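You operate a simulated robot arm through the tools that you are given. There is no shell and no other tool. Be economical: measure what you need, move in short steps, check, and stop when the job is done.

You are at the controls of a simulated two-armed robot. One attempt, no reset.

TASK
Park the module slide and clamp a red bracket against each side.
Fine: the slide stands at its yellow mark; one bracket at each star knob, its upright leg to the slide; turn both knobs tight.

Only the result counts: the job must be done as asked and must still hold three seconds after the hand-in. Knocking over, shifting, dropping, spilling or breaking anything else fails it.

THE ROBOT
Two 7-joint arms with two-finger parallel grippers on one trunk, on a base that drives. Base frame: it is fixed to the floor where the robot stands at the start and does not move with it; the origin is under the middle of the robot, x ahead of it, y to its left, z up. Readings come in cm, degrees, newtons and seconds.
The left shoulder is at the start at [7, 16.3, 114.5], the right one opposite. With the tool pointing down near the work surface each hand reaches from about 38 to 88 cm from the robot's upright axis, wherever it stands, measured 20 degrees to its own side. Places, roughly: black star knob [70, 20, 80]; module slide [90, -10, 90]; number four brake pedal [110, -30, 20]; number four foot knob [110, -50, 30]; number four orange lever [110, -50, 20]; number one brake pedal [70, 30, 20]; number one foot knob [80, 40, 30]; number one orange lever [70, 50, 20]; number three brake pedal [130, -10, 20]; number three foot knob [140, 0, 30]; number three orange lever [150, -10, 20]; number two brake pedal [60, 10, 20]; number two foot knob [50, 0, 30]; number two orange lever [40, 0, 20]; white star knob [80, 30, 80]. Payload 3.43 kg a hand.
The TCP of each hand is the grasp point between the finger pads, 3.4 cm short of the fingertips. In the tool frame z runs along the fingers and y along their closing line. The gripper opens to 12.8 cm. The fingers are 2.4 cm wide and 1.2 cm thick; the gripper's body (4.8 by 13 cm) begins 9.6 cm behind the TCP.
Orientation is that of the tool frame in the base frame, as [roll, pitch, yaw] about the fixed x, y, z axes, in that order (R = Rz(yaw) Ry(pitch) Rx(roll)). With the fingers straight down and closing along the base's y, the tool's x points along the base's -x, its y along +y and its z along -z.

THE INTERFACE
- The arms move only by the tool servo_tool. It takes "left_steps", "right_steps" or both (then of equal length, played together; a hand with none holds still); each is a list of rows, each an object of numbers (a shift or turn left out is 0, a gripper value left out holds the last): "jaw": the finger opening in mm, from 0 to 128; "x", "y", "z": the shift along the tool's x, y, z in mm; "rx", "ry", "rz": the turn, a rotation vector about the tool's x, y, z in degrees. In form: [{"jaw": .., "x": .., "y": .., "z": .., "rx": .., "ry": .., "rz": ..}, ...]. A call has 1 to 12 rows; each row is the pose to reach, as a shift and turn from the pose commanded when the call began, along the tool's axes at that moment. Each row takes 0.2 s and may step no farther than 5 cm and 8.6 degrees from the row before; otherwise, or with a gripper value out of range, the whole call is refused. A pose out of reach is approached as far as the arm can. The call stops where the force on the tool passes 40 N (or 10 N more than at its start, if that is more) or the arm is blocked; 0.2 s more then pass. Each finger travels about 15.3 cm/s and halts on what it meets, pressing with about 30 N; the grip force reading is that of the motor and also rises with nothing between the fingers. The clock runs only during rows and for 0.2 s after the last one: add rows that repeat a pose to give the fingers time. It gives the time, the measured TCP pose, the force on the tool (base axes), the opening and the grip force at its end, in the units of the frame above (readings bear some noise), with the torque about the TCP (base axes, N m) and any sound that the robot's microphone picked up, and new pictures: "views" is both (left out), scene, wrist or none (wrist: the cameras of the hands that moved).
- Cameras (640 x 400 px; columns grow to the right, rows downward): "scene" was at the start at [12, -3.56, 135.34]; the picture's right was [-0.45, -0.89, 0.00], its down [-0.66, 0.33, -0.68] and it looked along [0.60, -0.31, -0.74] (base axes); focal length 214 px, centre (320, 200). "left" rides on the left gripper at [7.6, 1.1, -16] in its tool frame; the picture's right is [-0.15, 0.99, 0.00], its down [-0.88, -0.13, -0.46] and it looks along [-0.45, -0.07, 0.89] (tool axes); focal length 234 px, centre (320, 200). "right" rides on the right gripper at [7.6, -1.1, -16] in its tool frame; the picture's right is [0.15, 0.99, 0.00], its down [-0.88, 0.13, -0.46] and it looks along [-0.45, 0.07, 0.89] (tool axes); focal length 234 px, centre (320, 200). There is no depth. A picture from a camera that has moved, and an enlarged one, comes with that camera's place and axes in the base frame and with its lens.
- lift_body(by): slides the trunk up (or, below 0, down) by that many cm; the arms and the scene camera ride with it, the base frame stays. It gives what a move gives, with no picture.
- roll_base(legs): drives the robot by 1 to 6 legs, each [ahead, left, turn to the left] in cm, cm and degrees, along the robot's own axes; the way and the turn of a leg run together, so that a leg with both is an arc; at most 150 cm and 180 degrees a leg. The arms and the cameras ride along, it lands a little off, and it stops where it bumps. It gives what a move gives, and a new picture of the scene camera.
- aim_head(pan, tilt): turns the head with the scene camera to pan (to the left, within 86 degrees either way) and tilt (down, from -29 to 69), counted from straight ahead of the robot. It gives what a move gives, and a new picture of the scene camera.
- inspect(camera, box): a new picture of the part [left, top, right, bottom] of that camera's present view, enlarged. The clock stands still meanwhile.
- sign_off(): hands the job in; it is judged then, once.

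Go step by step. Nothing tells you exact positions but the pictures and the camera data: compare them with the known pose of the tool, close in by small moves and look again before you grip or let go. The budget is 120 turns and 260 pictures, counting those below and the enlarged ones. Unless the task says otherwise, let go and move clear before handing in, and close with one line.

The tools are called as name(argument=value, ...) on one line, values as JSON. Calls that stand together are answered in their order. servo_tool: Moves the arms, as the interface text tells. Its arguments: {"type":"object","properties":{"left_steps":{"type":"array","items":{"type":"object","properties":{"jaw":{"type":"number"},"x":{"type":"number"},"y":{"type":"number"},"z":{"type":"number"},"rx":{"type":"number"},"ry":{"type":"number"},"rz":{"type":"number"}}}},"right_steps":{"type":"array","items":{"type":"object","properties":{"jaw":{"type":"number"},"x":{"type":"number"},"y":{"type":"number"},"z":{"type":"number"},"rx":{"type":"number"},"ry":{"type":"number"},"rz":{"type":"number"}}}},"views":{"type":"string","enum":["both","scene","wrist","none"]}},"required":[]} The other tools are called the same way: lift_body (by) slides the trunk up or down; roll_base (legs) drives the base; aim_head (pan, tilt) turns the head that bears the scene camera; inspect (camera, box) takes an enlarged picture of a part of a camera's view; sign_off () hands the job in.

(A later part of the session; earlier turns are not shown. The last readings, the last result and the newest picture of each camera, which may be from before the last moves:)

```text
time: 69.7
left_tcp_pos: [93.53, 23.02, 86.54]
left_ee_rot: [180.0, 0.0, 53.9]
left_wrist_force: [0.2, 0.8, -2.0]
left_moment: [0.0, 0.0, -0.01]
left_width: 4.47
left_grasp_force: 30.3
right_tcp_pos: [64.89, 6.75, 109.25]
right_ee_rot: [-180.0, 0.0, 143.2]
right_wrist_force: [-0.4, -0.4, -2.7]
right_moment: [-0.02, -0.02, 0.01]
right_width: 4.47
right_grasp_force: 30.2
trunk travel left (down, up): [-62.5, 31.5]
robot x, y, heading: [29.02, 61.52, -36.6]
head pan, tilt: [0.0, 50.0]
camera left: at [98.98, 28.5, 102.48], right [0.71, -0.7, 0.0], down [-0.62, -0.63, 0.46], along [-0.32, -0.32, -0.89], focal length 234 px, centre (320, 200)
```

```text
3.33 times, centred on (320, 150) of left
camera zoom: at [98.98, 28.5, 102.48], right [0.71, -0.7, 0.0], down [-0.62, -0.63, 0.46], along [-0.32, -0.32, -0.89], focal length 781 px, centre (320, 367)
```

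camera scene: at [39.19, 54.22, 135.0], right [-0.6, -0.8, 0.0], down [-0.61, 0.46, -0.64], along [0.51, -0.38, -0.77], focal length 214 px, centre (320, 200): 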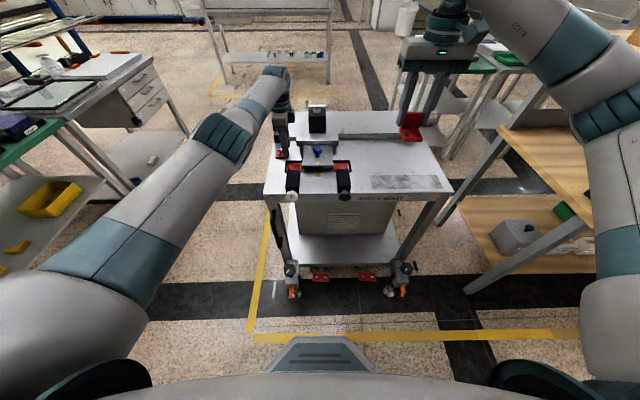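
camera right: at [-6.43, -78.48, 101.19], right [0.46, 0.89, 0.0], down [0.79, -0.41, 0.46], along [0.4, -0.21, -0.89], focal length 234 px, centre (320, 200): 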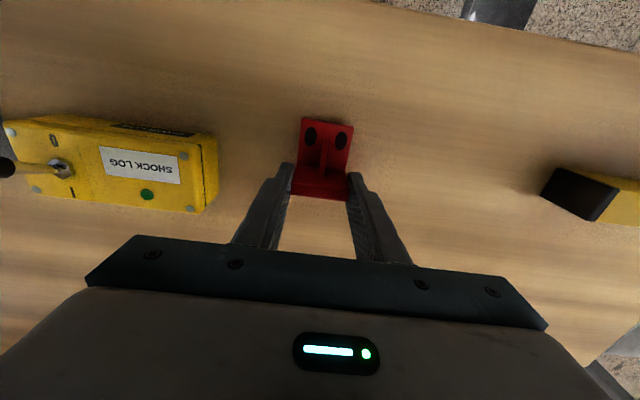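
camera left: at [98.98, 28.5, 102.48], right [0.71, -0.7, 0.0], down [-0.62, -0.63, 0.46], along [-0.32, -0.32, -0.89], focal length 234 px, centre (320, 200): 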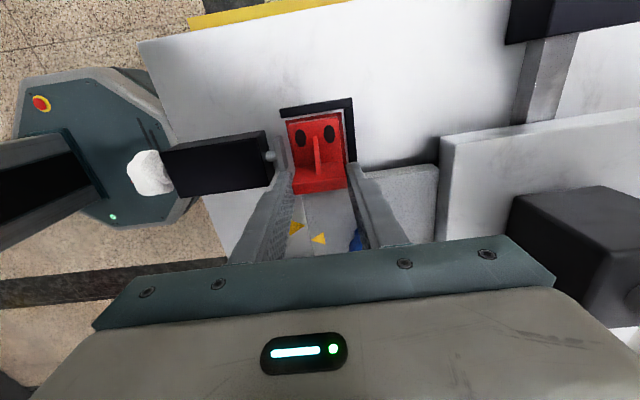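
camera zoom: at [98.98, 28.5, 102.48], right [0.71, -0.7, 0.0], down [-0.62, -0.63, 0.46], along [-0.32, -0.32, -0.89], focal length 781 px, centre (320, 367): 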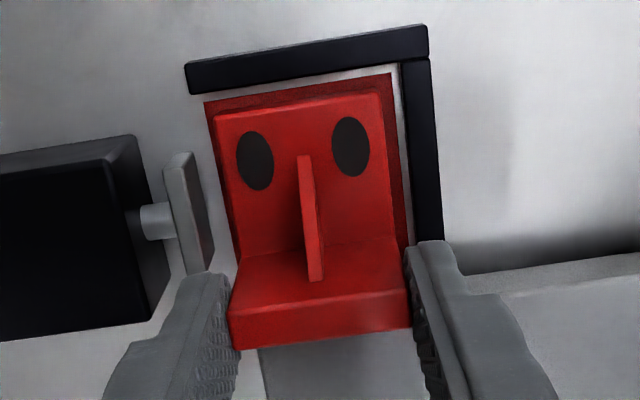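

Not touching down yet. I'll ease lower in 1 mm steps, watching the force.

servo_tool(left_steps=[{"z": 1}, {"z": 1}], views="none")

servo_tool(left_steps=[{"z": 1}, {"z": 1}], views="none")

inspect(camera="scene", box=[284, 148, 316, 168])

```text
time: 70.3
left_tcp_pos: [93.71, 23.02, 86.52]
left_ee_rot: [180.0, 0.0, 53.9]
left_wrist_force: [0.3, -0.2, 1.5]
left_moment: [0.16, -0.06, -0.05]
left_width: 4.46
left_grasp_force: 29.5
right_tcp_pos: [64.92, 6.76, 109.3]
right_ee_rot: [180.0, -0.1, 143.2]
right_wrist_force: [0.2, 0.5, -2.2]
right_moment: [-0.02, 0.0, -0.04]
right_width: 4.44
right_grasp_force: 29.4
trunk travel left (down, up): [-62.5, 31.5]
robot x, y, heading: [29.18, 61.78, -36.8]
head pan, tilt: [0.0, 50.0]
```

```text
time: 70.9
left_tcp_pos: [93.57, 23.03, 86.45]
left_ee_rot: [180.0, 0.0, 53.9]
left_wrist_force: [2.0, 0.3, 7.2]
left_moment: [0.37, -0.05, -0.06]
left_width: 4.45
left_grasp_force: 29.6
right_tcp_pos: [64.9, 6.72, 109.41]
right_ee_rot: [-180.0, -0.1, 143.3]
right_wrist_force: [-0.5, 0.3, -2.5]
right_moment: [-0.04, -0.02, 0.0]
right_width: 4.44
right_grasp_force: 30.0
trunk travel left (down, up): [-62.5, 31.5]
robot x, y, heading: [29.22, 61.68, -36.6]
head pan, tilt: [0.0, 50.0]
```

```text
16.00 times, centred on (300, 158) of scene
camera zoom: at [39.11, 54.29, 135.02], right [-0.6, -0.8, 0.0], down [-0.61, 0.46, -0.64], along [0.52, -0.38, -0.77], focal length 3432 px, centre (640, 872)
```

zoom: 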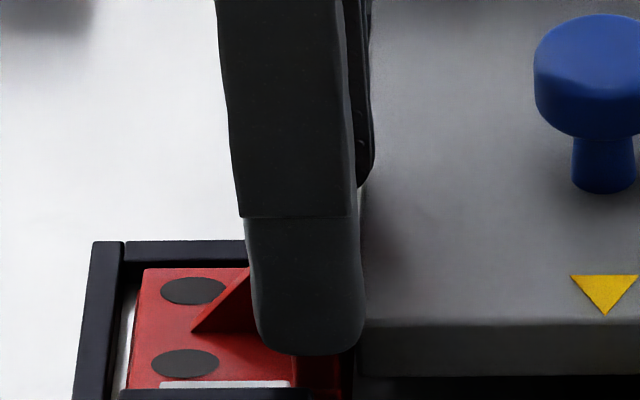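

It's on the table. Next I'll relieve the downward force and nudge toward the slide in small steps until a light touch shows.

servo_tool(left_steps=[{"z": -1, "x": -1}, {"z": -1, "x": -2}], views="none")

servo_tool(left_steps=[{"x": -1}, {"x": -1}], views="none")

servo_tool(left_steps=[{"x": -1}, {"x": -1}], views="wrist")

inspect(camera="scene", box=[284, 148, 316, 168])

```text
time: 71.5
left_tcp_pos: [93.42, 22.88, 86.59]
left_ee_rot: [-179.9, 0.0, 53.9]
left_wrist_force: [1.5, 1.1, 6.0]
left_moment: [0.13, -0.06, 0.0]
left_width: 4.46
left_grasp_force: 29.5
right_tcp_pos: [64.86, 6.9, 109.3]
right_ee_rot: [-179.9, 0.0, 143.2]
right_wrist_force: [0.7, 0.6, -2.5]
right_moment: [-0.02, -0.01, 0.03]
right_width: 4.46
right_grasp_force: 29.5
trunk travel left (down, up): [-62.5, 31.5]
robot x, y, heading: [29.06, 61.89, -36.3]
head pan, tilt: [0.0, 50.0]
```

```text
time: 72.1
left_tcp_pos: [93.35, 22.76, 86.38]
left_ee_rot: [180.0, 0.0, 53.9]
left_wrist_force: [2.1, 1.7, 5.2]
left_moment: [0.24, -0.09, -0.01]
left_width: 4.46
left_grasp_force: 30.3
right_tcp_pos: [64.99, 6.92, 109.28]
right_ee_rot: [-179.9, 0.1, 143.2]
right_wrist_force: [-0.4, 0.7, -2.0]
right_moment: [0.01, -0.04, 0.02]
right_width: 4.45
right_grasp_force: 30.2
trunk travel left (down, up): [-62.5, 31.5]
robot x, y, heading: [28.84, 61.89, -36.8]
head pan, tilt: [0.0, 50.0]
```

```text
time: 72.7
left_tcp_pos: [93.28, 22.86, 86.44]
left_ee_rot: [180.0, 0.0, 54.0]
left_wrist_force: [3.1, 2.4, 5.6]
left_moment: [0.22, -0.12, 0.04]
left_width: 4.46
left_grasp_force: 30.0
right_tcp_pos: [64.92, 6.94, 109.19]
right_ee_rot: [-180.0, 0.1, 143.1]
right_wrist_force: [0.5, 0.0, -2.8]
right_moment: [-0.03, 0.0, -0.01]
right_width: 4.46
right_grasp_force: 29.6
trunk travel left (down, up): [-62.5, 31.5]
robot x, y, heading: [29.17, 62.19, -36.8]
head pan, tilt: [0.0, 50.0]
camera left: at [98.71, 28.27, 102.46], right [0.71, -0.7, 0.0], down [-0.62, -0.63, 0.46], along [-0.32, -0.33, -0.89], focal length 234 px, centre (320, 200)
```

left: 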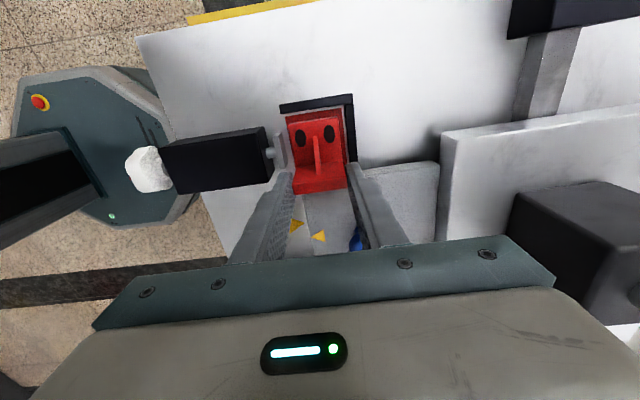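

```text
16.00 times, centred on (300, 158) of scene
camera zoom: at [39.15, 54.31, 135.01], right [-0.6, -0.8, 0.0], down [-0.61, 0.46, -0.64], along [0.52, -0.38, -0.77], focal length 3432 px, centre (640, 872)
```

zoom: 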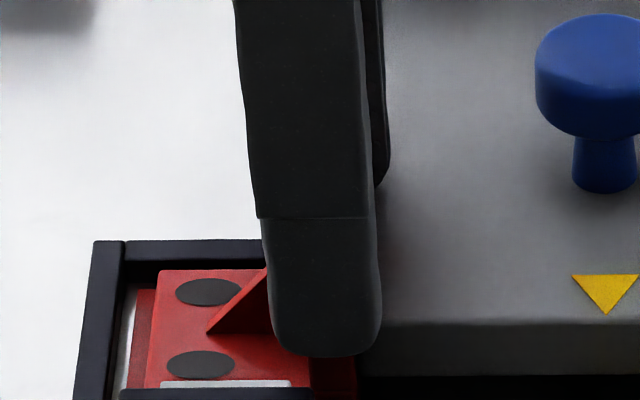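

About 1 mm of gap seems left. Two more small nudges.

servo_tool(left_steps=[{"z": -0.5, "x": -1}, {"z": -0.5, "x": -1}], views="none")

servo_tool(left_steps=[{"x": -1}, {"x": -1}], views="none")

inspect(camera="scene", box=[284, 148, 316, 168])

```text
time: 73.3
left_tcp_pos: [93.29, 22.79, 86.35]
left_ee_rot: [-180.0, 0.1, 53.9]
left_wrist_force: [3.4, 2.9, 3.3]
left_moment: [0.11, -0.24, 0.04]
left_width: 4.47
left_grasp_force: 29.8
right_tcp_pos: [65.05, 6.92, 109.19]
right_ee_rot: [179.9, 0.0, 143.3]
right_wrist_force: [-0.1, -0.4, -1.6]
right_moment: [-0.02, -0.02, 0.0]
right_width: 4.49
right_grasp_force: 30.3
trunk travel left (down, up): [-62.5, 31.5]
robot x, y, heading: [28.67, 62.08, -36.8]
head pan, tilt: [0.0, 50.0]
```

```text
time: 73.9
left_tcp_pos: [93.15, 22.62, 86.47]
left_ee_rot: [180.0, 0.0, 53.9]
left_wrist_force: [4.5, 4.8, 4.3]
left_moment: [0.3, -0.15, 0.07]
left_width: 4.48
left_grasp_force: 30.0
right_tcp_pos: [65.07, 6.89, 109.27]
right_ee_rot: [179.9, -0.1, 143.2]
right_wrist_force: [-0.2, 0.6, -1.8]
right_moment: [-0.01, -0.03, 0.01]
right_width: 4.47
right_grasp_force: 30.6
trunk travel left (down, up): [-62.5, 31.5]
robot x, y, heading: [28.92, 61.97, -36.5]
head pan, tilt: [0.0, 50.0]
```

```text
16.00 times, centred on (300, 158) of scene
camera zoom: at [39.18, 54.33, 135.01], right [-0.6, -0.8, 0.0], down [-0.61, 0.46, -0.64], along [0.51, -0.38, -0.77], focal length 3432 px, centre (640, 872)
```

zoom: 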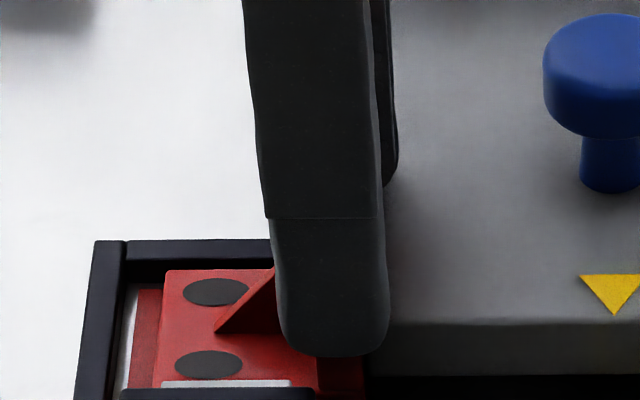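

The bracket touches and has pushed the slide about 2 mm right. I'll release the left bracket here and re-centre from the other side with the right bracket.

servo_tool(left_steps=[{"x": 0.5, "jaw": 50}, {"x": 0.5, "jaw": 54}, {"x": 0.5, "jaw": 54}, {"x": 0.5, "z": -20}, {"x": 0.5, "z": -60}, {"x": 0.5, "z": -110}, {"x": 0.5, "z": -150}, {"x": 45, "z": -190}, {"x": 90, "z": -200}, {"x": 135, "z": -200}, {"x": 180, "z": -200}, {"x": 220, "z": -200}], views="wrist")

inspect(camera="scene", box=[280, 145, 328, 175])

```text
refused: row 8 steps farther than a row can; nothing moved
```

```text
13.33 times, centred on (304, 160) of scene
camera zoom: at [39.18, 54.33, 135.01], right [-0.6, -0.8, 0.0], down [-0.61, 0.46, -0.64], along [0.51, -0.38, -0.77], focal length 2860 px, centre (533, 733)
```

zoom: 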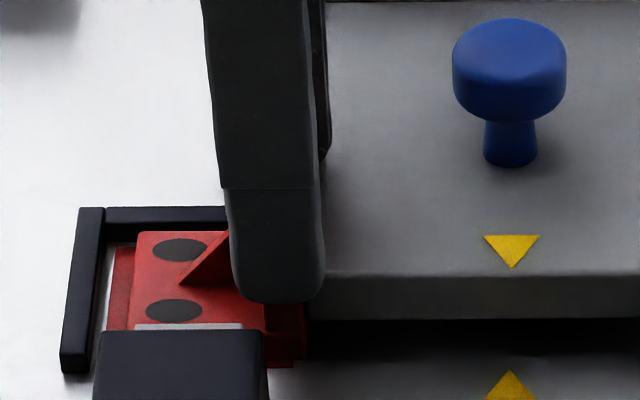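

Row 8 stepped too far, so nothing moved. The triangles are only about 1 mm apart. I'll retry the release.

servo_tool(left_steps=[{"x": 0.5, "jaw": 50}, {"x": 0.5, "jaw": 54}, {"x": 0.5, "jaw": 54}, {"x": 0.5, "z": -20}, {"x": 0.5, "z": -60}, {"x": 0.5, "z": -105}, {"x": 0.5, "z": -150}, {"x": 30, "z": -180}, {"x": 75, "z": -200}, {"x": 120, "z": -200}, {"x": 165, "z": -200}, {"x": 210, "z": -200}], views="wrist")

inspect(camera="scene", box=[280, 145, 328, 175])

```text
time: 76.5
left_tcp_pos: [105.71, 39.7, 106.53]
left_ee_rot: [180.0, 0.2, 54.0]
left_wrist_force: [0.3, -0.1, -0.9]
left_moment: [0.01, 0.02, 0.01]
left_width: 5.42
left_grasp_force: 0.2
right_tcp_pos: [64.99, 6.83, 109.3]
right_ee_rot: [179.9, 0.2, 143.3]
right_wrist_force: [0.4, 1.0, -1.8]
right_moment: [-0.03, 0.01, -0.02]
right_width: 4.47
right_grasp_force: 30.1
trunk travel left (down, up): [-62.5, 31.5]
robot x, y, heading: [29.11, 61.75, -36.6]
head pan, tilt: [0.0, 50.0]
camera left: at [111.1, 45.18, 122.46], right [0.71, -0.7, 0.0], down [-0.62, -0.63, 0.46], along [-0.32, -0.33, -0.89], focal length 234 px, centre (320, 200)
```

left: 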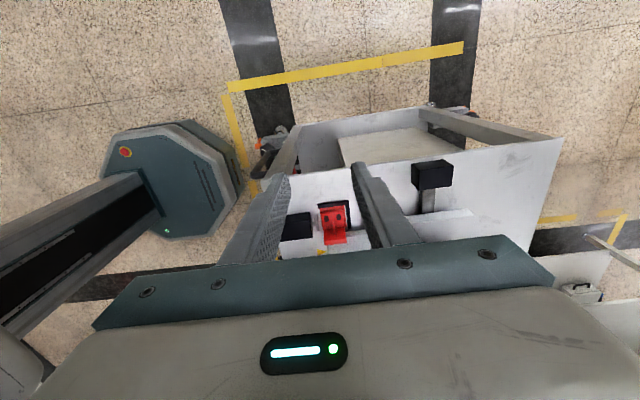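

```text
13.33 times, centred on (304, 160) of scene
camera zoom: at [39.25, 54.39, 135.01], right [-0.6, -0.8, 0.0], down [-0.61, 0.46, -0.64], along [0.51, -0.39, -0.77], focal length 2860 px, centre (533, 733)
```

zoom: 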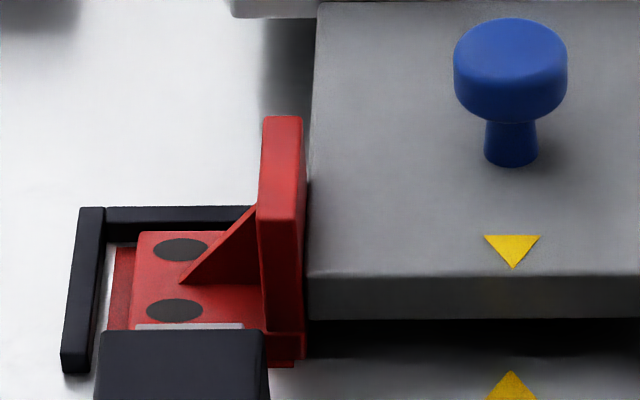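

The left bracket stands in its pocket against the slide. Now I'll rotate the right bracket by 90° the other way.

servo_tool(right_steps=[{"rz": -8.2}, {"rz": -16.4}, {"rz": -24.6}, {"rz": -32.8}, {"rz": -41}, {"rz": -49.2}, {"rz": -57.4}, {"rz": -65.6}, {"rz": -73.8}, {"rz": -82}, {"rz": -89.5}, {"rz": -89.5}], views="wrist")

```text
time: 79.1
left_tcp_pos: [105.56, 39.48, 106.39]
left_ee_rot: [-180.0, 0.0, 53.9]
left_wrist_force: [-0.3, 0.5, -0.7]
left_moment: [0.03, -0.02, 0.03]
left_width: 5.43
left_grasp_force: 0.0
right_tcp_pos: [57.25, 24.41, 108.19]
right_ee_rot: [179.9, -0.1, -127.5]
right_wrist_force: [-0.2, -0.1, -2.1]
right_moment: [0.01, -0.05, -0.01]
right_width: 4.48
right_grasp_force: 29.5
right hand out of reach, approached as far as the arm can: row 7, 8, 9, 10, 11, 12
trunk travel left (down, up): [-62.5, 31.5]
robot x, y, heading: [29.14, 61.51, -36.9]
head pan, tilt: [0.0, 50.0]
camera right: at [53.51, 17.87, 124.16], right [-0.88, 0.48, 0.0], down [0.43, 0.78, 0.46], along [0.22, 0.4, -0.89], focal length 234 px, centre (320, 200)
```

right: 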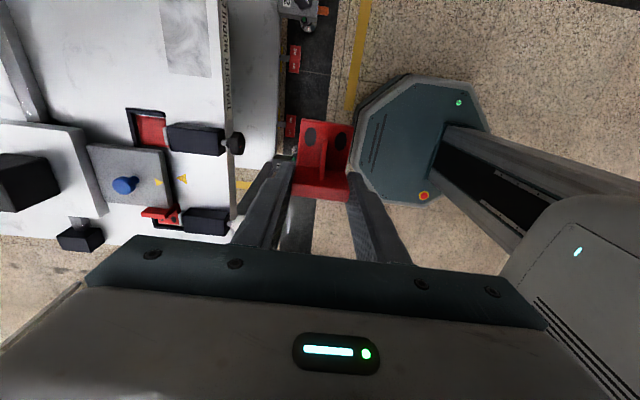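

The right arm ran short of reach there, but the yaw is nearly right. I'll move it forward toward the free table area behind the right pocket, where it should reach.

servo_tool(right_steps=[{"x": -5, "y": -10}, {"x": -15, "y": -30}, {"x": -30, "y": -60}, {"x": -50, "y": -95}, {"x": -70, "y": -135}, {"x": -90, "y": -175}, {"x": -107, "y": -209}, {"x": -107, "y": -209}, {"x": -107, "y": -209}])

```text
time: 81.1
left_tcp_pos: [105.57, 39.48, 106.5]
left_ee_rot: [-180.0, 0.0, 53.9]
left_wrist_force: [0.6, 0.5, -0.2]
left_moment: [0.06, 0.01, -0.01]
left_width: 5.41
left_grasp_force: 0.1
right_tcp_pos: [67.35, 31.48, 107.69]
right_ee_rot: [-180.0, 0.0, -127.4]
right_wrist_force: [-0.3, -0.6, -1.9]
right_moment: [0.04, 0.0, 0.01]
right_width: 4.46
right_grasp_force: 30.4
right hand out of reach, approached as far as the arm can: row 1, 2, 3, 4, 5, 6, 7, 8, 9
trunk travel left (down, up): [-62.5, 31.5]
robot x, y, heading: [28.94, 62.11, -36.6]
head pan, tilt: [0.0, 50.0]
camera scene: at [39.21, 54.27, 135.0], right [-0.6, -0.8, 0.0], down [-0.61, 0.46, -0.64], along [0.51, -0.38, -0.77], focal length 214 px, centre (320, 200)
camera right: at [63.62, 24.82, 123.69], right [-0.87, 0.48, 0.0], down [0.43, 0.78, 0.46], along [0.22, 0.4, -0.89], focal length 234 px, centre (320, 200)
```

scene: 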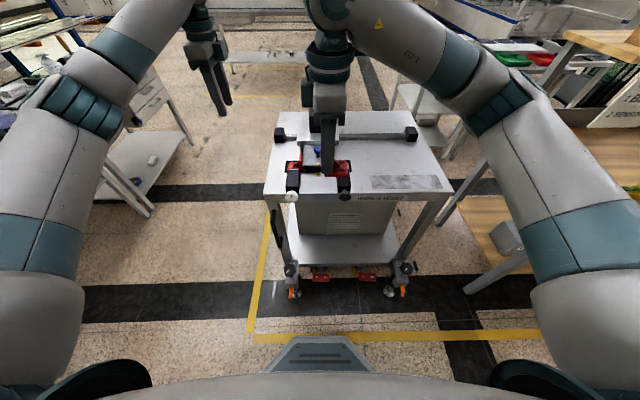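
right: 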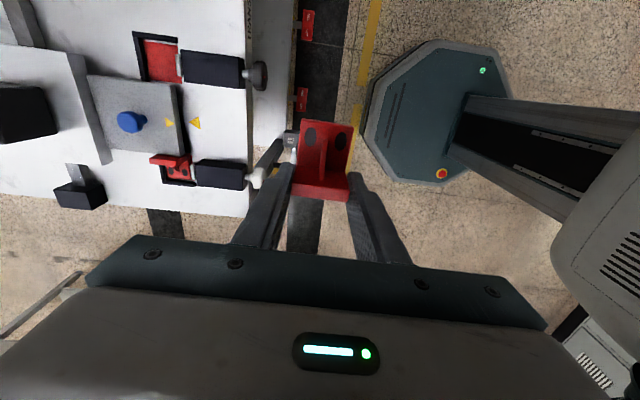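

The right arm hits a wrist limit, and it needs the target further to its left. I'll shift the robot 14 cm right so the pocket lies there.

roll_base(legs=[[0, -14, 0]])

servo_tool(right_steps=[{"y": -1}, {"y": -1}, {"y": -1}], views="none")

```text
time: 82.4
left_tcp_pos: [97.3, 28.47, 106.5]
left_ee_rot: [180.0, 0.0, 53.9]
left_wrist_force: [1.0, 0.8, -0.1]
left_moment: [0.0, 0.01, 0.0]
left_width: 5.39
left_grasp_force: 0.1
right_tcp_pos: [59.08, 20.42, 107.71]
right_ee_rot: [179.9, 0.0, -127.3]
right_wrist_force: [0.2, 0.5, -1.6]
right_moment: [-0.02, 0.0, 0.02]
right_width: 4.46
right_grasp_force: 29.5
trunk travel left (down, up): [-62.5, 31.5]
robot x, y, heading: [20.83, 50.94, -36.7]
head pan, tilt: [0.0, 50.0]
camera scene: at [30.89, 43.13, 135.0], right [-0.6, -0.8, 0.0], down [-0.61, 0.46, -0.64], along [0.52, -0.38, -0.77], focal length 214 px, centre (320, 200)
```

scene: 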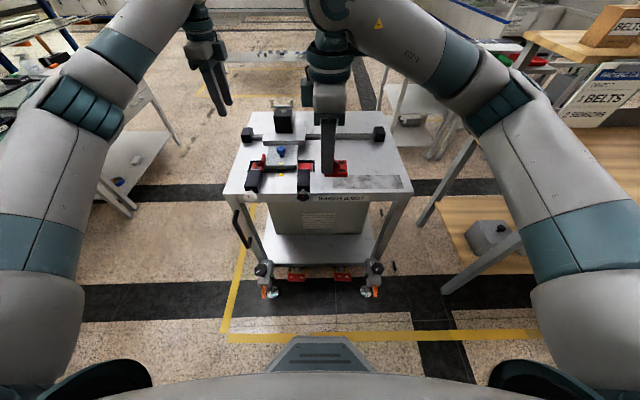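

```text
time: 83.2
left_tcp_pos: [97.43, 28.43, 106.46]
left_ee_rot: [180.0, -0.1, 54.0]
left_wrist_force: [0.1, -0.5, 0.1]
left_moment: [-0.03, 0.01, 0.0]
left_width: 5.39
left_grasp_force: 0.0
right_tcp_pos: [59.04, 20.33, 107.65]
right_ee_rot: [179.9, 0.0, -127.4]
right_wrist_force: [-0.4, 0.0, -2.1]
right_moment: [0.02, 0.01, 0.01]
right_width: 4.46
right_grasp_force: 30.2
trunk travel left (down, up): [-62.5, 31.5]
robot x, y, heading: [20.69, 50.59, -36.6]
head pan, tilt: [0.0, 50.0]
```

The pose is accepted now. I'll move forward to the spot behind the right pocket.

servo_tool(right_steps=[{"x": -4, "y": -42}, {"x": -9, "y": -85}, {"x": -14, "y": -128}, {"x": -18, "y": -170}, {"x": -23, "y": -212}, {"x": -27, "y": -255}, {"x": -32, "y": -297}, {"x": -36, "y": -337}, {"x": -36, "y": -337, "rz": -1}, {"x": -36, "y": -337, "rz": -1}])

```text
time: 85.4
left_tcp_pos: [97.24, 28.55, 106.36]
left_ee_rot: [179.9, 0.0, 53.9]
left_wrist_force: [0.1, 0.4, 1.1]
left_moment: [-0.03, -0.02, 0.01]
left_width: 5.42
left_grasp_force: 0.1
right_tcp_pos: [60.77, 22.61, 107.36]
right_ee_rot: [-179.9, 0.0, -126.6]
right_wrist_force: [0.1, -1.1, -2.0]
right_moment: [0.0, -0.03, 0.01]
right_width: 4.44
right_grasp_force: 29.5
right hand out of reach, approached as far as the arm can: row 1, 2, 3, 4, 5, 6, 7, 8, 9, 10
trunk travel left (down, up): [-62.5, 31.5]
robot x, y, heading: [20.7, 50.62, -36.9]
head pan, tilt: [0.0, 50.0]
camera scene: at [30.86, 43.11, 135.0], right [-0.6, -0.8, 0.0], down [-0.61, 0.46, -0.64], along [0.52, -0.38, -0.77], focal length 214 px, centre (320, 200)
camera right: at [57.11, 15.88, 123.32], right [-0.88, 0.47, 0.0], down [0.42, 0.78, 0.46], along [0.22, 0.4, -0.89], focal length 234 px, centre (320, 200)
```

scene: 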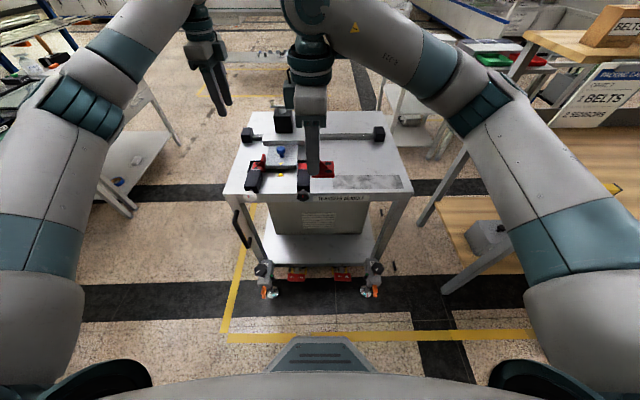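
right: 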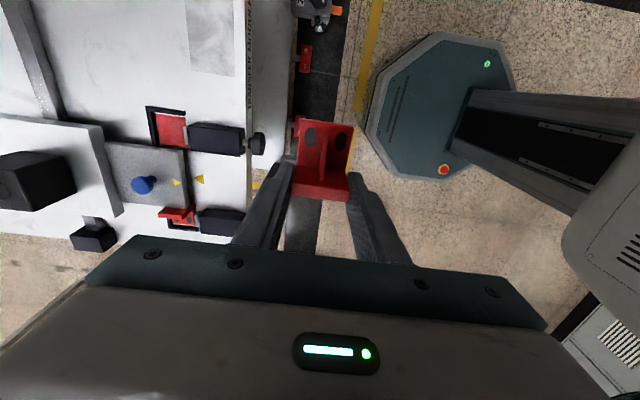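

The wrist limit blocks that way. Instead I'll unwind, set the bracket on free table, then regrip it with the hand turned the other way, which should leave a comfortable turn to the final orientation.

servo_tool(right_steps=[{"rz": 8.2}, {"rz": 16.4}, {"rz": 24.6}, {"rz": 32.8}, {"rz": 41}, {"rz": 49.2}, {"rz": 57.4}, {"rz": 65.6}, {"rz": 73.8}, {"rz": 82}, {"rz": 90}, {"rz": 90}], views="wrist")

```text
time: 88.0
left_tcp_pos: [97.27, 28.58, 106.43]
left_ee_rot: [180.0, 0.0, 54.1]
left_wrist_force: [0.5, 0.4, -0.5]
left_moment: [0.0, 0.01, -0.01]
left_width: 5.4
left_grasp_force: 0.0
right_tcp_pos: [60.91, 22.67, 106.92]
right_ee_rot: [179.9, 0.0, 143.6]
right_wrist_force: [0.5, -0.2, -2.7]
right_moment: [-0.02, -0.03, -0.01]
right_width: 4.44
right_grasp_force: 29.7
trunk travel left (down, up): [-62.5, 31.5]
robot x, y, heading: [20.67, 50.92, -36.8]
head pan, tilt: [0.0, 50.0]
camera right: at [54.18, 26.29, 122.93], right [0.47, 0.88, 0.0], down [0.79, -0.42, 0.46], along [0.4, -0.21, -0.89], focal length 234 px, centre (320, 200)
```

right: 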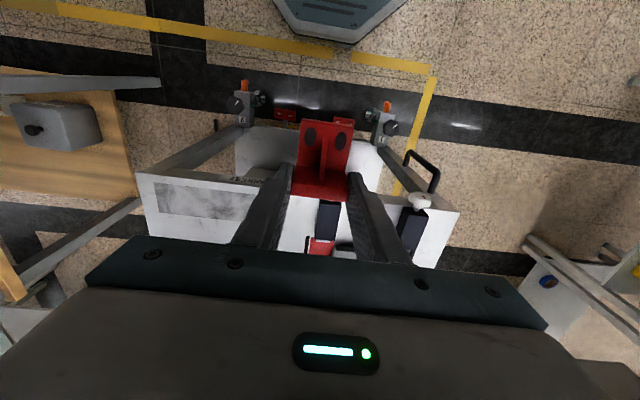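

Unwound. I'll move the right bracket to the free table area near (78, 0.6) and lower it.

servo_tool(right_steps=[{"x": -45, "y": -13}, {"x": -90, "y": -26}, {"x": -135, "y": -39}, {"x": -180, "y": -52}, {"x": -225, "y": -65}, {"x": -269, "y": -77}, {"x": -269, "y": -77, "z": 45}, {"x": -269, "y": -77, "z": 90}, {"x": -269, "y": -77, "z": 135}, {"x": -269, "y": -77, "z": 170}, {"x": -269, "y": -77, "z": 180}, {"x": -269, "y": -77, "z": 180}])

inspect(camera="scene", box=[240, 110, 400, 210])

```text
time: 90.6
left_tcp_pos: [97.35, 28.45, 106.5]
left_ee_rot: [-180.0, 0.0, 54.0]
left_wrist_force: [-0.3, -0.3, 0.2]
left_moment: [0.02, 0.01, -0.01]
left_width: 5.41
left_grasp_force: 0.1
right_tcp_pos: [78.09, 0.5, 89.03]
right_ee_rot: [-180.0, -0.1, 143.6]
right_wrist_force: [0.0, -0.1, -2.4]
right_moment: [-0.04, -0.06, -0.03]
right_width: 4.45
right_grasp_force: 30.1
trunk travel left (down, up): [-62.5, 31.5]
robot x, y, heading: [20.73, 50.24, -36.8]
head pan, tilt: [0.0, 50.0]
camera scene: at [30.88, 43.08, 135.0], right [-0.6, -0.8, 0.0], down [-0.61, 0.46, -0.64], along [0.52, -0.38, -0.77], focal length 214 px, centre (320, 200)
camera right: at [71.31, 4.04, 105.02], right [0.47, 0.88, 0.0], down [0.79, -0.42, 0.46], along [0.4, -0.21, -0.89], focal length 234 px, centre (320, 200)
```

scene: 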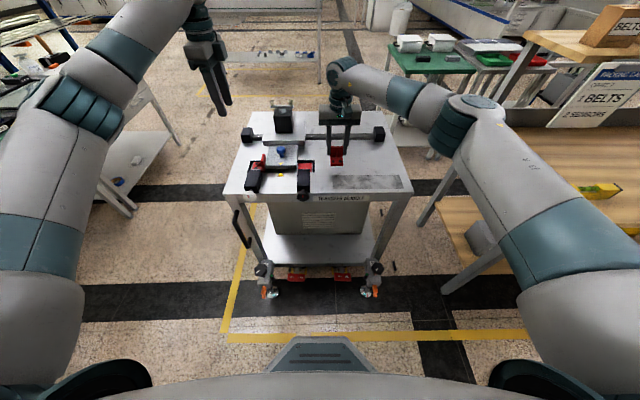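
right: 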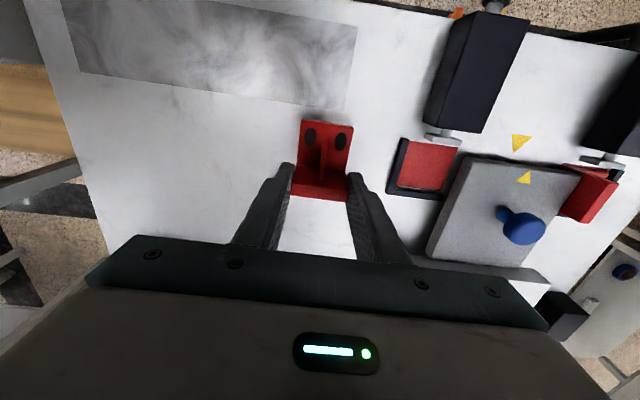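

```text
4.00 times, centred on (320, 160) of scene
camera zoom: at [30.88, 43.08, 135.0], right [-0.6, -0.8, 0.0], down [-0.61, 0.46, -0.64], along [0.52, -0.38, -0.77], focal length 858 px, centre (320, 360)
```

zoom: 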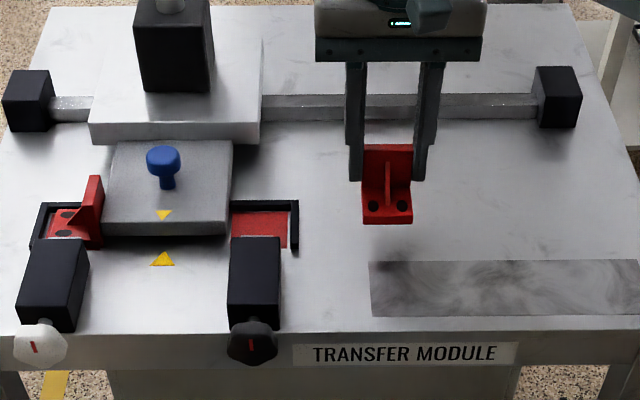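

The spot is clear. I'll lower it to the table, open, and lift off.

servo_tool(right_steps=[{"z": 25}, {"z": 34}, {"z": 38}, {"z": 38}, {"z": 38, "jaw": 52}, {"z": 38, "jaw": 64}, {"z": 38, "jaw": 70}, {"z": 0}, {"z": -45}, {"z": -80}, {"z": -80}], views="wrist")

servo_tool(right_steps=[{"rz": 8.5}, {"rz": 17}, {"rz": 25.5}, {"rz": 34}, {"rz": 42.5}, {"rz": 51}, {"rz": 59.5}, {"rz": 68}, {"rz": 76.5}, {"rz": 85}, {"rz": 90}, {"rz": 90}], views="none")

```text
time: 93.0
left_tcp_pos: [97.44, 28.38, 106.52]
left_ee_rot: [180.0, 0.0, 54.0]
left_wrist_force: [-0.1, 0.4, 0.5]
left_moment: [0.03, -0.01, 0.01]
left_width: 5.39
left_grasp_force: 0.2
right_tcp_pos: [78.02, 0.42, 97.0]
right_ee_rot: [179.9, 0.0, 143.7]
right_wrist_force: [-0.6, 0.3, 0.4]
right_moment: [0.04, -0.02, 0.0]
right_width: 7.0
right_grasp_force: 0.0
trunk travel left (down, up): [-62.5, 31.5]
robot x, y, heading: [20.67, 50.42, -36.6]
head pan, tilt: [0.0, 50.0]
camera right: at [71.31, 4.08, 113.05], right [0.47, 0.88, 0.0], down [0.79, -0.42, 0.46], along [0.4, -0.21, -0.89], focal length 234 px, centre (320, 200)
```

right: 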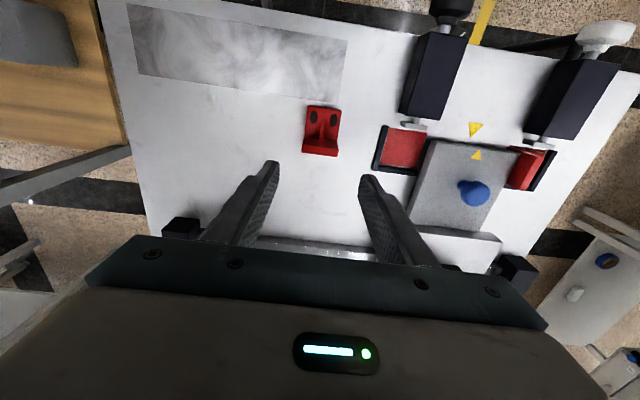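

```text
time: 95.6
left_tcp_pos: [97.29, 28.53, 106.43]
left_ee_rot: [179.9, -0.1, 54.0]
left_wrist_force: [0.6, 0.0, -0.2]
left_moment: [-0.02, 0.0, 0.0]
left_width: 5.41
left_grasp_force: 0.1
right_tcp_pos: [78.02, 0.49, 96.81]
right_ee_rot: [-180.0, 0.0, 53.5]
right_wrist_force: [-0.6, 0.4, 0.1]
right_moment: [0.02, 0.01, 0.04]
right_width: 6.99
right_grasp_force: 0.1
trunk travel left (down, up): [-62.5, 31.5]
robot x, y, heading: [20.87, 50.97, -36.7]
head pan, tilt: [0.0, 50.0]
```

cw 90° worked. I'll continue another 90° to the regrip orientation.

servo_tool(right_steps=[{"rz": 8.5}, {"rz": 17}, {"rz": 25.5}, {"rz": 34}, {"rz": 42.5}, {"rz": 51}, {"rz": 59.5}, {"rz": 68}, {"rz": 76.5}, {"rz": 85}, {"rz": 90}, {"rz": 90}])

inspect(camera="scene", box=[320, 130, 368, 160])

```text
time: 98.2
left_tcp_pos: [97.31, 28.55, 106.5]
left_ee_rot: [-180.0, 0.0, 54.1]
left_wrist_force: [0.0, 0.0, 0.5]
left_moment: [-0.02, 0.02, 0.02]
left_width: 5.42
left_grasp_force: 0.1
right_tcp_pos: [78.04, 0.45, 97.04]
right_ee_rot: [180.0, 0.0, -36.4]
right_wrist_force: [-0.5, 0.3, 0.3]
right_moment: [0.02, -0.02, -0.02]
right_width: 6.99
right_grasp_force: 0.1
trunk travel left (down, up): [-62.5, 31.5]
robot x, y, heading: [20.59, 50.39, -36.6]
head pan, tilt: [0.0, 50.0]
camera scene: at [30.86, 43.12, 135.0], right [-0.6, -0.8, 0.0], down [-0.61, 0.46, -0.64], along [0.52, -0.38, -0.77], focal length 214 px, centre (320, 200)
camera right: at [84.8, -3.03, 112.99], right [-0.47, -0.88, 0.0], down [-0.79, 0.42, 0.46], along [-0.4, 0.21, -0.89], focal length 234 px, centre (320, 200)
```

scene: 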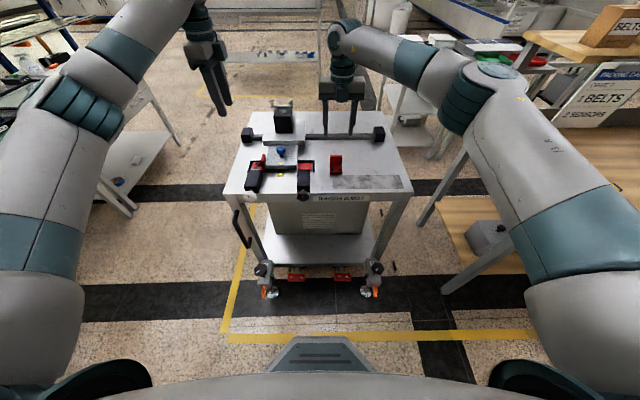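
right: 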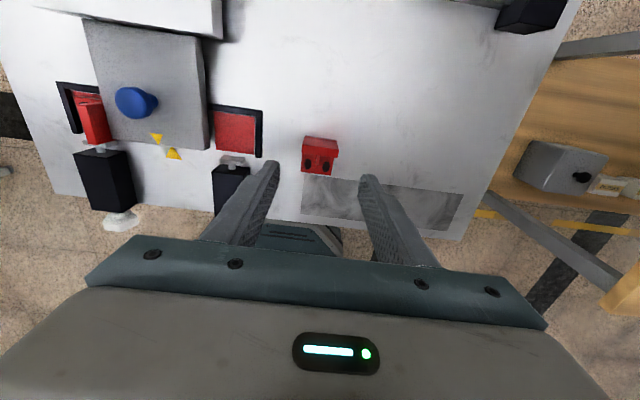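

```text
13.33 times, centred on (344, 145) of scene
camera zoom: at [30.86, 43.12, 135.0], right [-0.6, -0.8, 0.0], down [-0.61, 0.46, -0.64], along [0.52, -0.38, -0.77], focal length 2860 px, centre (0, 933)
```

zoom: 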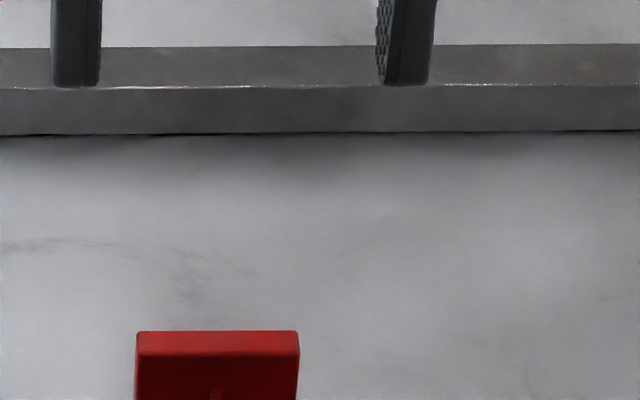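

The bracket hasn't moved. I'll grip it higher, with the fingers biased slightly toward the base.

servo_tool(right_steps=[{"x": -5, "z": 45}, {"x": -5, "z": 85}, {"x": -5, "z": 105}, {"x": -5, "z": 105, "jaw": 55}, {"x": -5, "z": 105, "jaw": 44}, {"x": -5, "z": 105, "jaw": 38}, {"x": -5, "z": 105, "jaw": 38}, {"x": -5, "z": 60}, {"x": -5, "z": 15}, {"x": -5, "z": 0}], views="wrist")

servo_tool(right_steps=[{"rz": -8.5}, {"rz": -17}, {"rz": -25.5}, {"rz": -34}, {"rz": -42.5}, {"rz": -51}, {"rz": -59.5}, {"rz": -68}, {"rz": -76.5}, {"rz": -85}, {"rz": -90}, {"rz": -90}])

inspect(camera="scene", box=[240, 120, 384, 210])

inspect(camera="scene", box=[270, 148, 318, 178])

```text
time: 100.4
left_tcp_pos: [97.23, 28.49, 106.48]
left_ee_rot: [180.0, 0.0, 54.0]
left_wrist_force: [-0.4, -0.3, -0.1]
left_moment: [-0.01, 0.03, -0.03]
left_width: 5.41
left_grasp_force: 0.0
right_tcp_pos: [77.61, 0.89, 97.01]
right_ee_rot: [-179.9, 0.0, -36.4]
right_wrist_force: [-0.5, 0.4, -3.1]
right_moment: [0.0, -0.02, 0.0]
right_width: 4.43
right_grasp_force: 29.7
trunk travel left (down, up): [-62.5, 31.5]
robot x, y, heading: [20.74, 50.83, -36.7]
head pan, tilt: [0.0, 50.0]
camera right: at [84.4, -2.7, 112.93], right [-0.47, -0.88, 0.0], down [-0.79, 0.42, 0.46], along [-0.4, 0.21, -0.89], focal length 234 px, centre (320, 200)
```

right: 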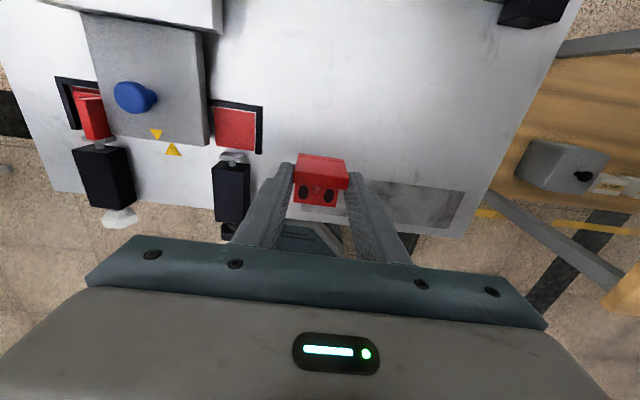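

```text
time: 103.0
left_tcp_pos: [97.34, 28.47, 106.54]
left_ee_rot: [-180.0, 0.0, 54.0]
left_wrist_force: [-0.2, 0.4, -0.5]
left_moment: [0.01, -0.02, -0.01]
left_width: 5.4
left_grasp_force: 0.1
right_tcp_pos: [77.65, 0.81, 97.02]
right_ee_rot: [-179.9, 0.0, 53.7]
right_wrist_force: [0.3, -0.1, -2.8]
right_moment: [0.03, -0.02, 0.0]
right_width: 4.44
right_grasp_force: 29.8
trunk travel left (down, up): [-62.5, 31.5]
robot x, y, heading: [21.0, 50.52, -37.0]
head pan, tilt: [0.0, 50.0]
camera scene: at [30.88, 43.1, 135.0], right [-0.6, -0.8, 0.0], down [-0.61, 0.46, -0.64], along [0.52, -0.38, -0.77], focal length 214 px, centre (320, 200)
camera right: at [81.26, 7.61, 112.95], right [0.88, -0.47, 0.0], down [-0.42, -0.79, 0.46], along [-0.21, -0.4, -0.89], focal length 234 px, centre (320, 200)
```

scene: 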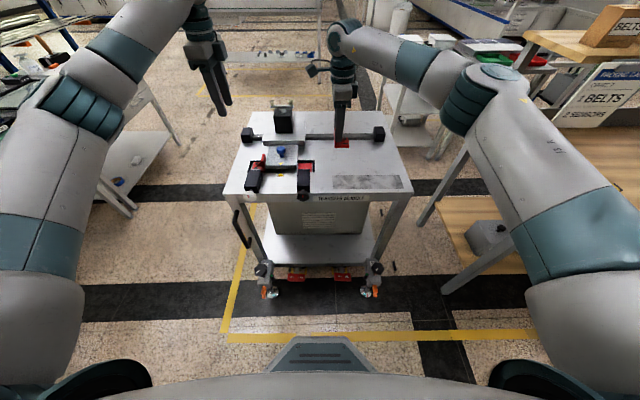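
right: 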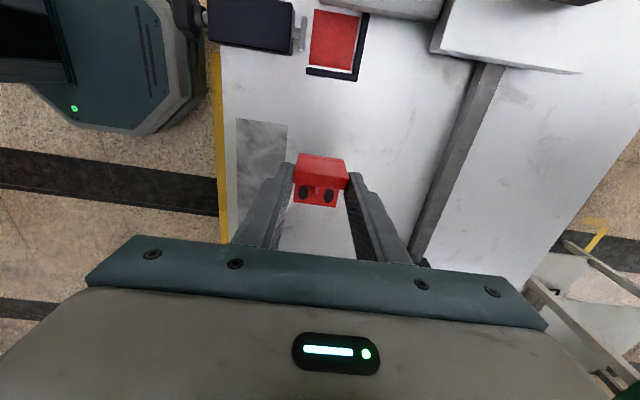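

```text
4.44 times, centred on (312, 165) of scene
camera zoom: at [30.88, 43.1, 135.0], right [-0.6, -0.8, 0.0], down [-0.61, 0.46, -0.64], along [0.52, -0.38, -0.77], focal length 953 px, centre (356, 356)
```

zoom: 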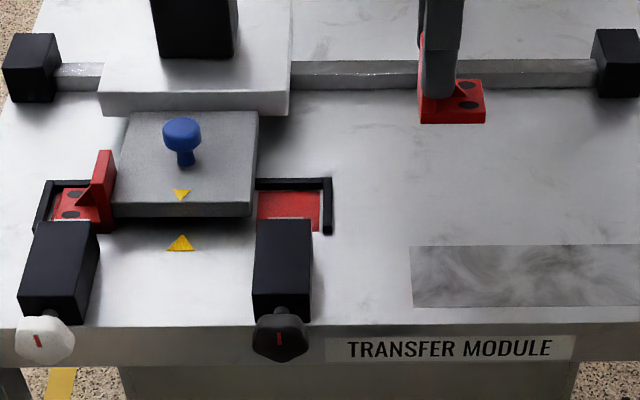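

```text
13.33 times, centred on (294, 163) of scene
camera zoom: at [30.88, 43.1, 135.0], right [-0.6, -0.8, 0.0], down [-0.61, 0.46, -0.64], along [0.52, -0.38, -0.77], focal length 2860 px, centre (667, 693)
```

zoom: 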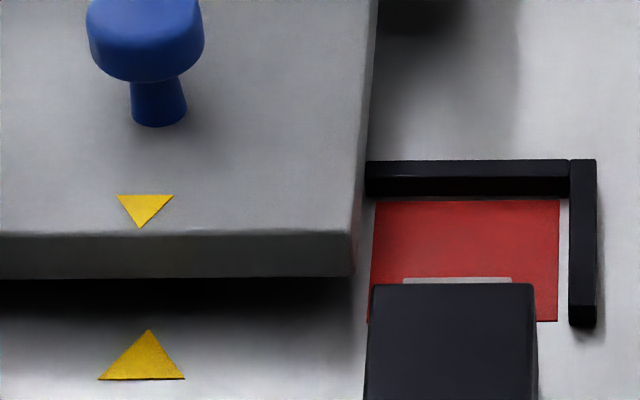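

The orientation is right now: upright leg toward the slide. The right pocket target is about (85.4, 11.5). I'll move above it and check.

servo_tool(right_steps=[{"x": 45}, {"x": 90}, {"x": 132, "y": -1}, {"x": 132, "y": -1, "z": 40}, {"x": 132, "y": -1, "z": 68}, {"x": 132, "y": -1, "z": 68}], views="wrist")

inspect(camera="scene", box=[270, 148, 318, 178])

inspect(camera="right", box=[240, 90, 400, 210])

```text
time: 104.4
left_tcp_pos: [97.26, 28.44, 106.35]
left_ee_rot: [180.0, 0.0, 53.9]
left_wrist_force: [-1.1, -1.2, -0.5]
left_moment: [0.02, 0.02, 0.02]
left_width: 5.42
left_grasp_force: 0.1
right_tcp_pos: [85.45, 11.63, 90.18]
right_ee_rot: [179.9, 0.0, 53.7]
right_wrist_force: [-0.6, 0.8, -1.9]
right_moment: [0.01, 0.0, 0.01]
right_width: 4.46
right_grasp_force: 29.6
trunk travel left (down, up): [-62.5, 31.5]
robot x, y, heading: [20.72, 50.57, -37.1]
head pan, tilt: [0.0, 50.0]
camera right: at [89.04, 18.4, 106.13], right [0.88, -0.47, 0.0], down [-0.42, -0.79, 0.46], along [-0.21, -0.4, -0.89], focal length 234 px, centre (320, 200)
```

right: 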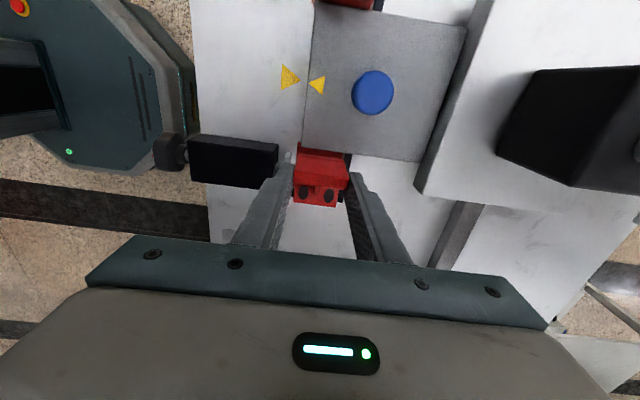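

```text
13.33 times, centred on (294, 163) of scene
camera zoom: at [30.86, 43.14, 135.01], right [-0.6, -0.8, 0.0], down [-0.61, 0.46, -0.64], along [0.52, -0.38, -0.77], focal length 2860 px, centre (667, 693)
```

zoom: 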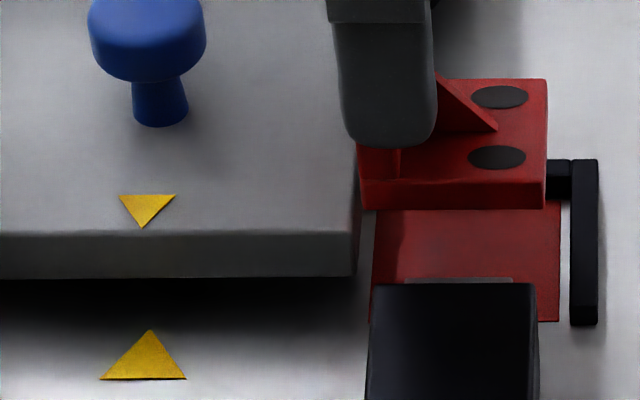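

```text
3.33 times, centred on (320, 150) of right
camera zoom: at [89.04, 18.4, 106.13], right [0.88, -0.47, 0.0], down [-0.42, -0.79, 0.46], along [-0.21, -0.4, -0.89], focal length 781 px, centre (320, 367)
```

zoom: 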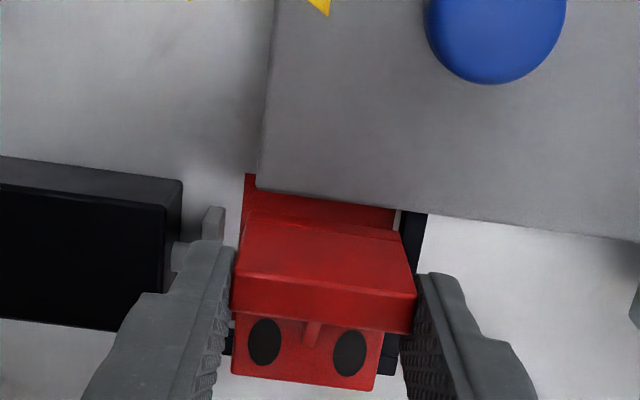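

Clearances are good, about 4 mm on each side. I'll lower it.

servo_tool(right_steps=[{"z": 15}, {"z": 27}, {"z": 33}, {"z": 36}, {"z": 37}, {"z": 37}], views="none")

inspect(camera="scene", box=[270, 148, 318, 178])

```text
time: 105.8
left_tcp_pos: [97.27, 28.38, 106.4]
left_ee_rot: [180.0, 0.1, 54.0]
left_wrist_force: [-0.3, -0.1, 0.3]
left_moment: [-0.02, 0.01, 0.03]
left_width: 5.38
left_grasp_force: 0.1
right_tcp_pos: [85.4, 11.47, 86.4]
right_ee_rot: [-180.0, 0.0, 53.6]
right_wrist_force: [0.0, -0.7, -1.8]
right_moment: [-0.04, -0.01, 0.03]
right_width: 4.49
right_grasp_force: 29.6
trunk travel left (down, up): [-62.5, 31.5]
robot x, y, heading: [20.57, 50.81, -36.6]
head pan, tilt: [0.0, 50.0]
```

```text
13.33 times, centred on (294, 163) of scene
camera zoom: at [30.88, 43.11, 135.0], right [-0.6, -0.8, 0.0], down [-0.61, 0.46, -0.64], along [0.52, -0.38, -0.77], focal length 2860 px, centre (667, 693)
```

zoom: 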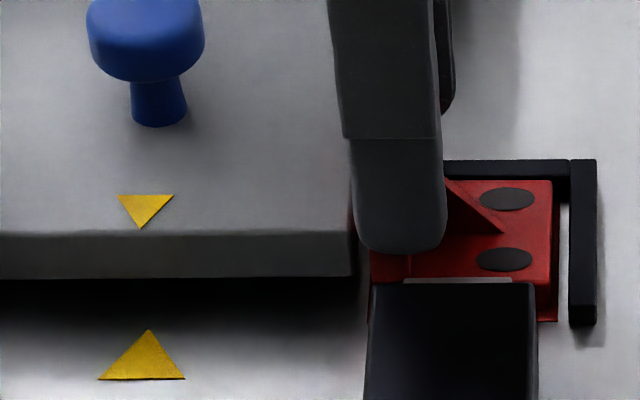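

servo_tool(right_steps=[{"z": 1}, {"z": 1}], views="none")

servo_tool(right_steps=[{"x": 1}, {"x": 2}], views="none")

inspect(camera="scene", box=[270, 148, 318, 178])

```text
time: 106.4
left_tcp_pos: [97.23, 28.39, 106.51]
left_ee_rot: [-180.0, 0.0, 54.0]
left_wrist_force: [0.0, -0.2, -0.6]
left_moment: [-0.01, 0.02, -0.02]
left_width: 5.42
left_grasp_force: 0.0
right_tcp_pos: [85.45, 11.54, 86.53]
right_ee_rot: [179.9, 0.0, 53.7]
right_wrist_force: [2.1, -0.4, 5.4]
right_moment: [-0.02, 0.04, 0.05]
right_width: 4.46
right_grasp_force: 30.1
trunk travel left (down, up): [-62.5, 31.5]
robot x, y, heading: [20.67, 50.68, -36.9]
head pan, tilt: [0.0, 50.0]
```

```text
time: 107.0
left_tcp_pos: [97.23, 28.57, 106.59]
left_ee_rot: [-180.0, 0.0, 54.0]
left_wrist_force: [0.2, -0.4, 0.4]
left_moment: [0.0, 0.06, 0.0]
left_width: 5.4
left_grasp_force: 0.1
right_tcp_pos: [85.37, 11.67, 86.53]
right_ee_rot: [179.9, 0.0, 53.6]
right_wrist_force: [-1.1, -4.8, 8.6]
right_moment: [-0.08, 0.22, 0.06]
right_width: 4.46
right_grasp_force: 29.7
trunk travel left (down, up): [-62.5, 31.5]
robot x, y, heading: [20.94, 50.37, -36.6]
head pan, tilt: [0.0, 50.0]
```

```text
13.33 times, centred on (294, 163) of scene
camera zoom: at [30.75, 43.13, 135.02], right [-0.6, -0.8, 0.0], down [-0.61, 0.46, -0.64], along [0.52, -0.38, -0.77], focal length 2860 px, centre (667, 693)
```

zoom: 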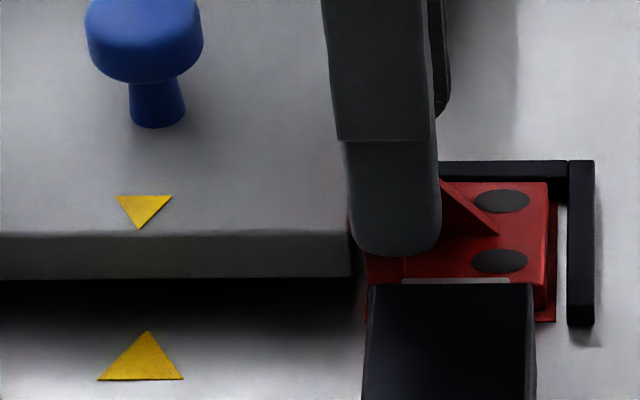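

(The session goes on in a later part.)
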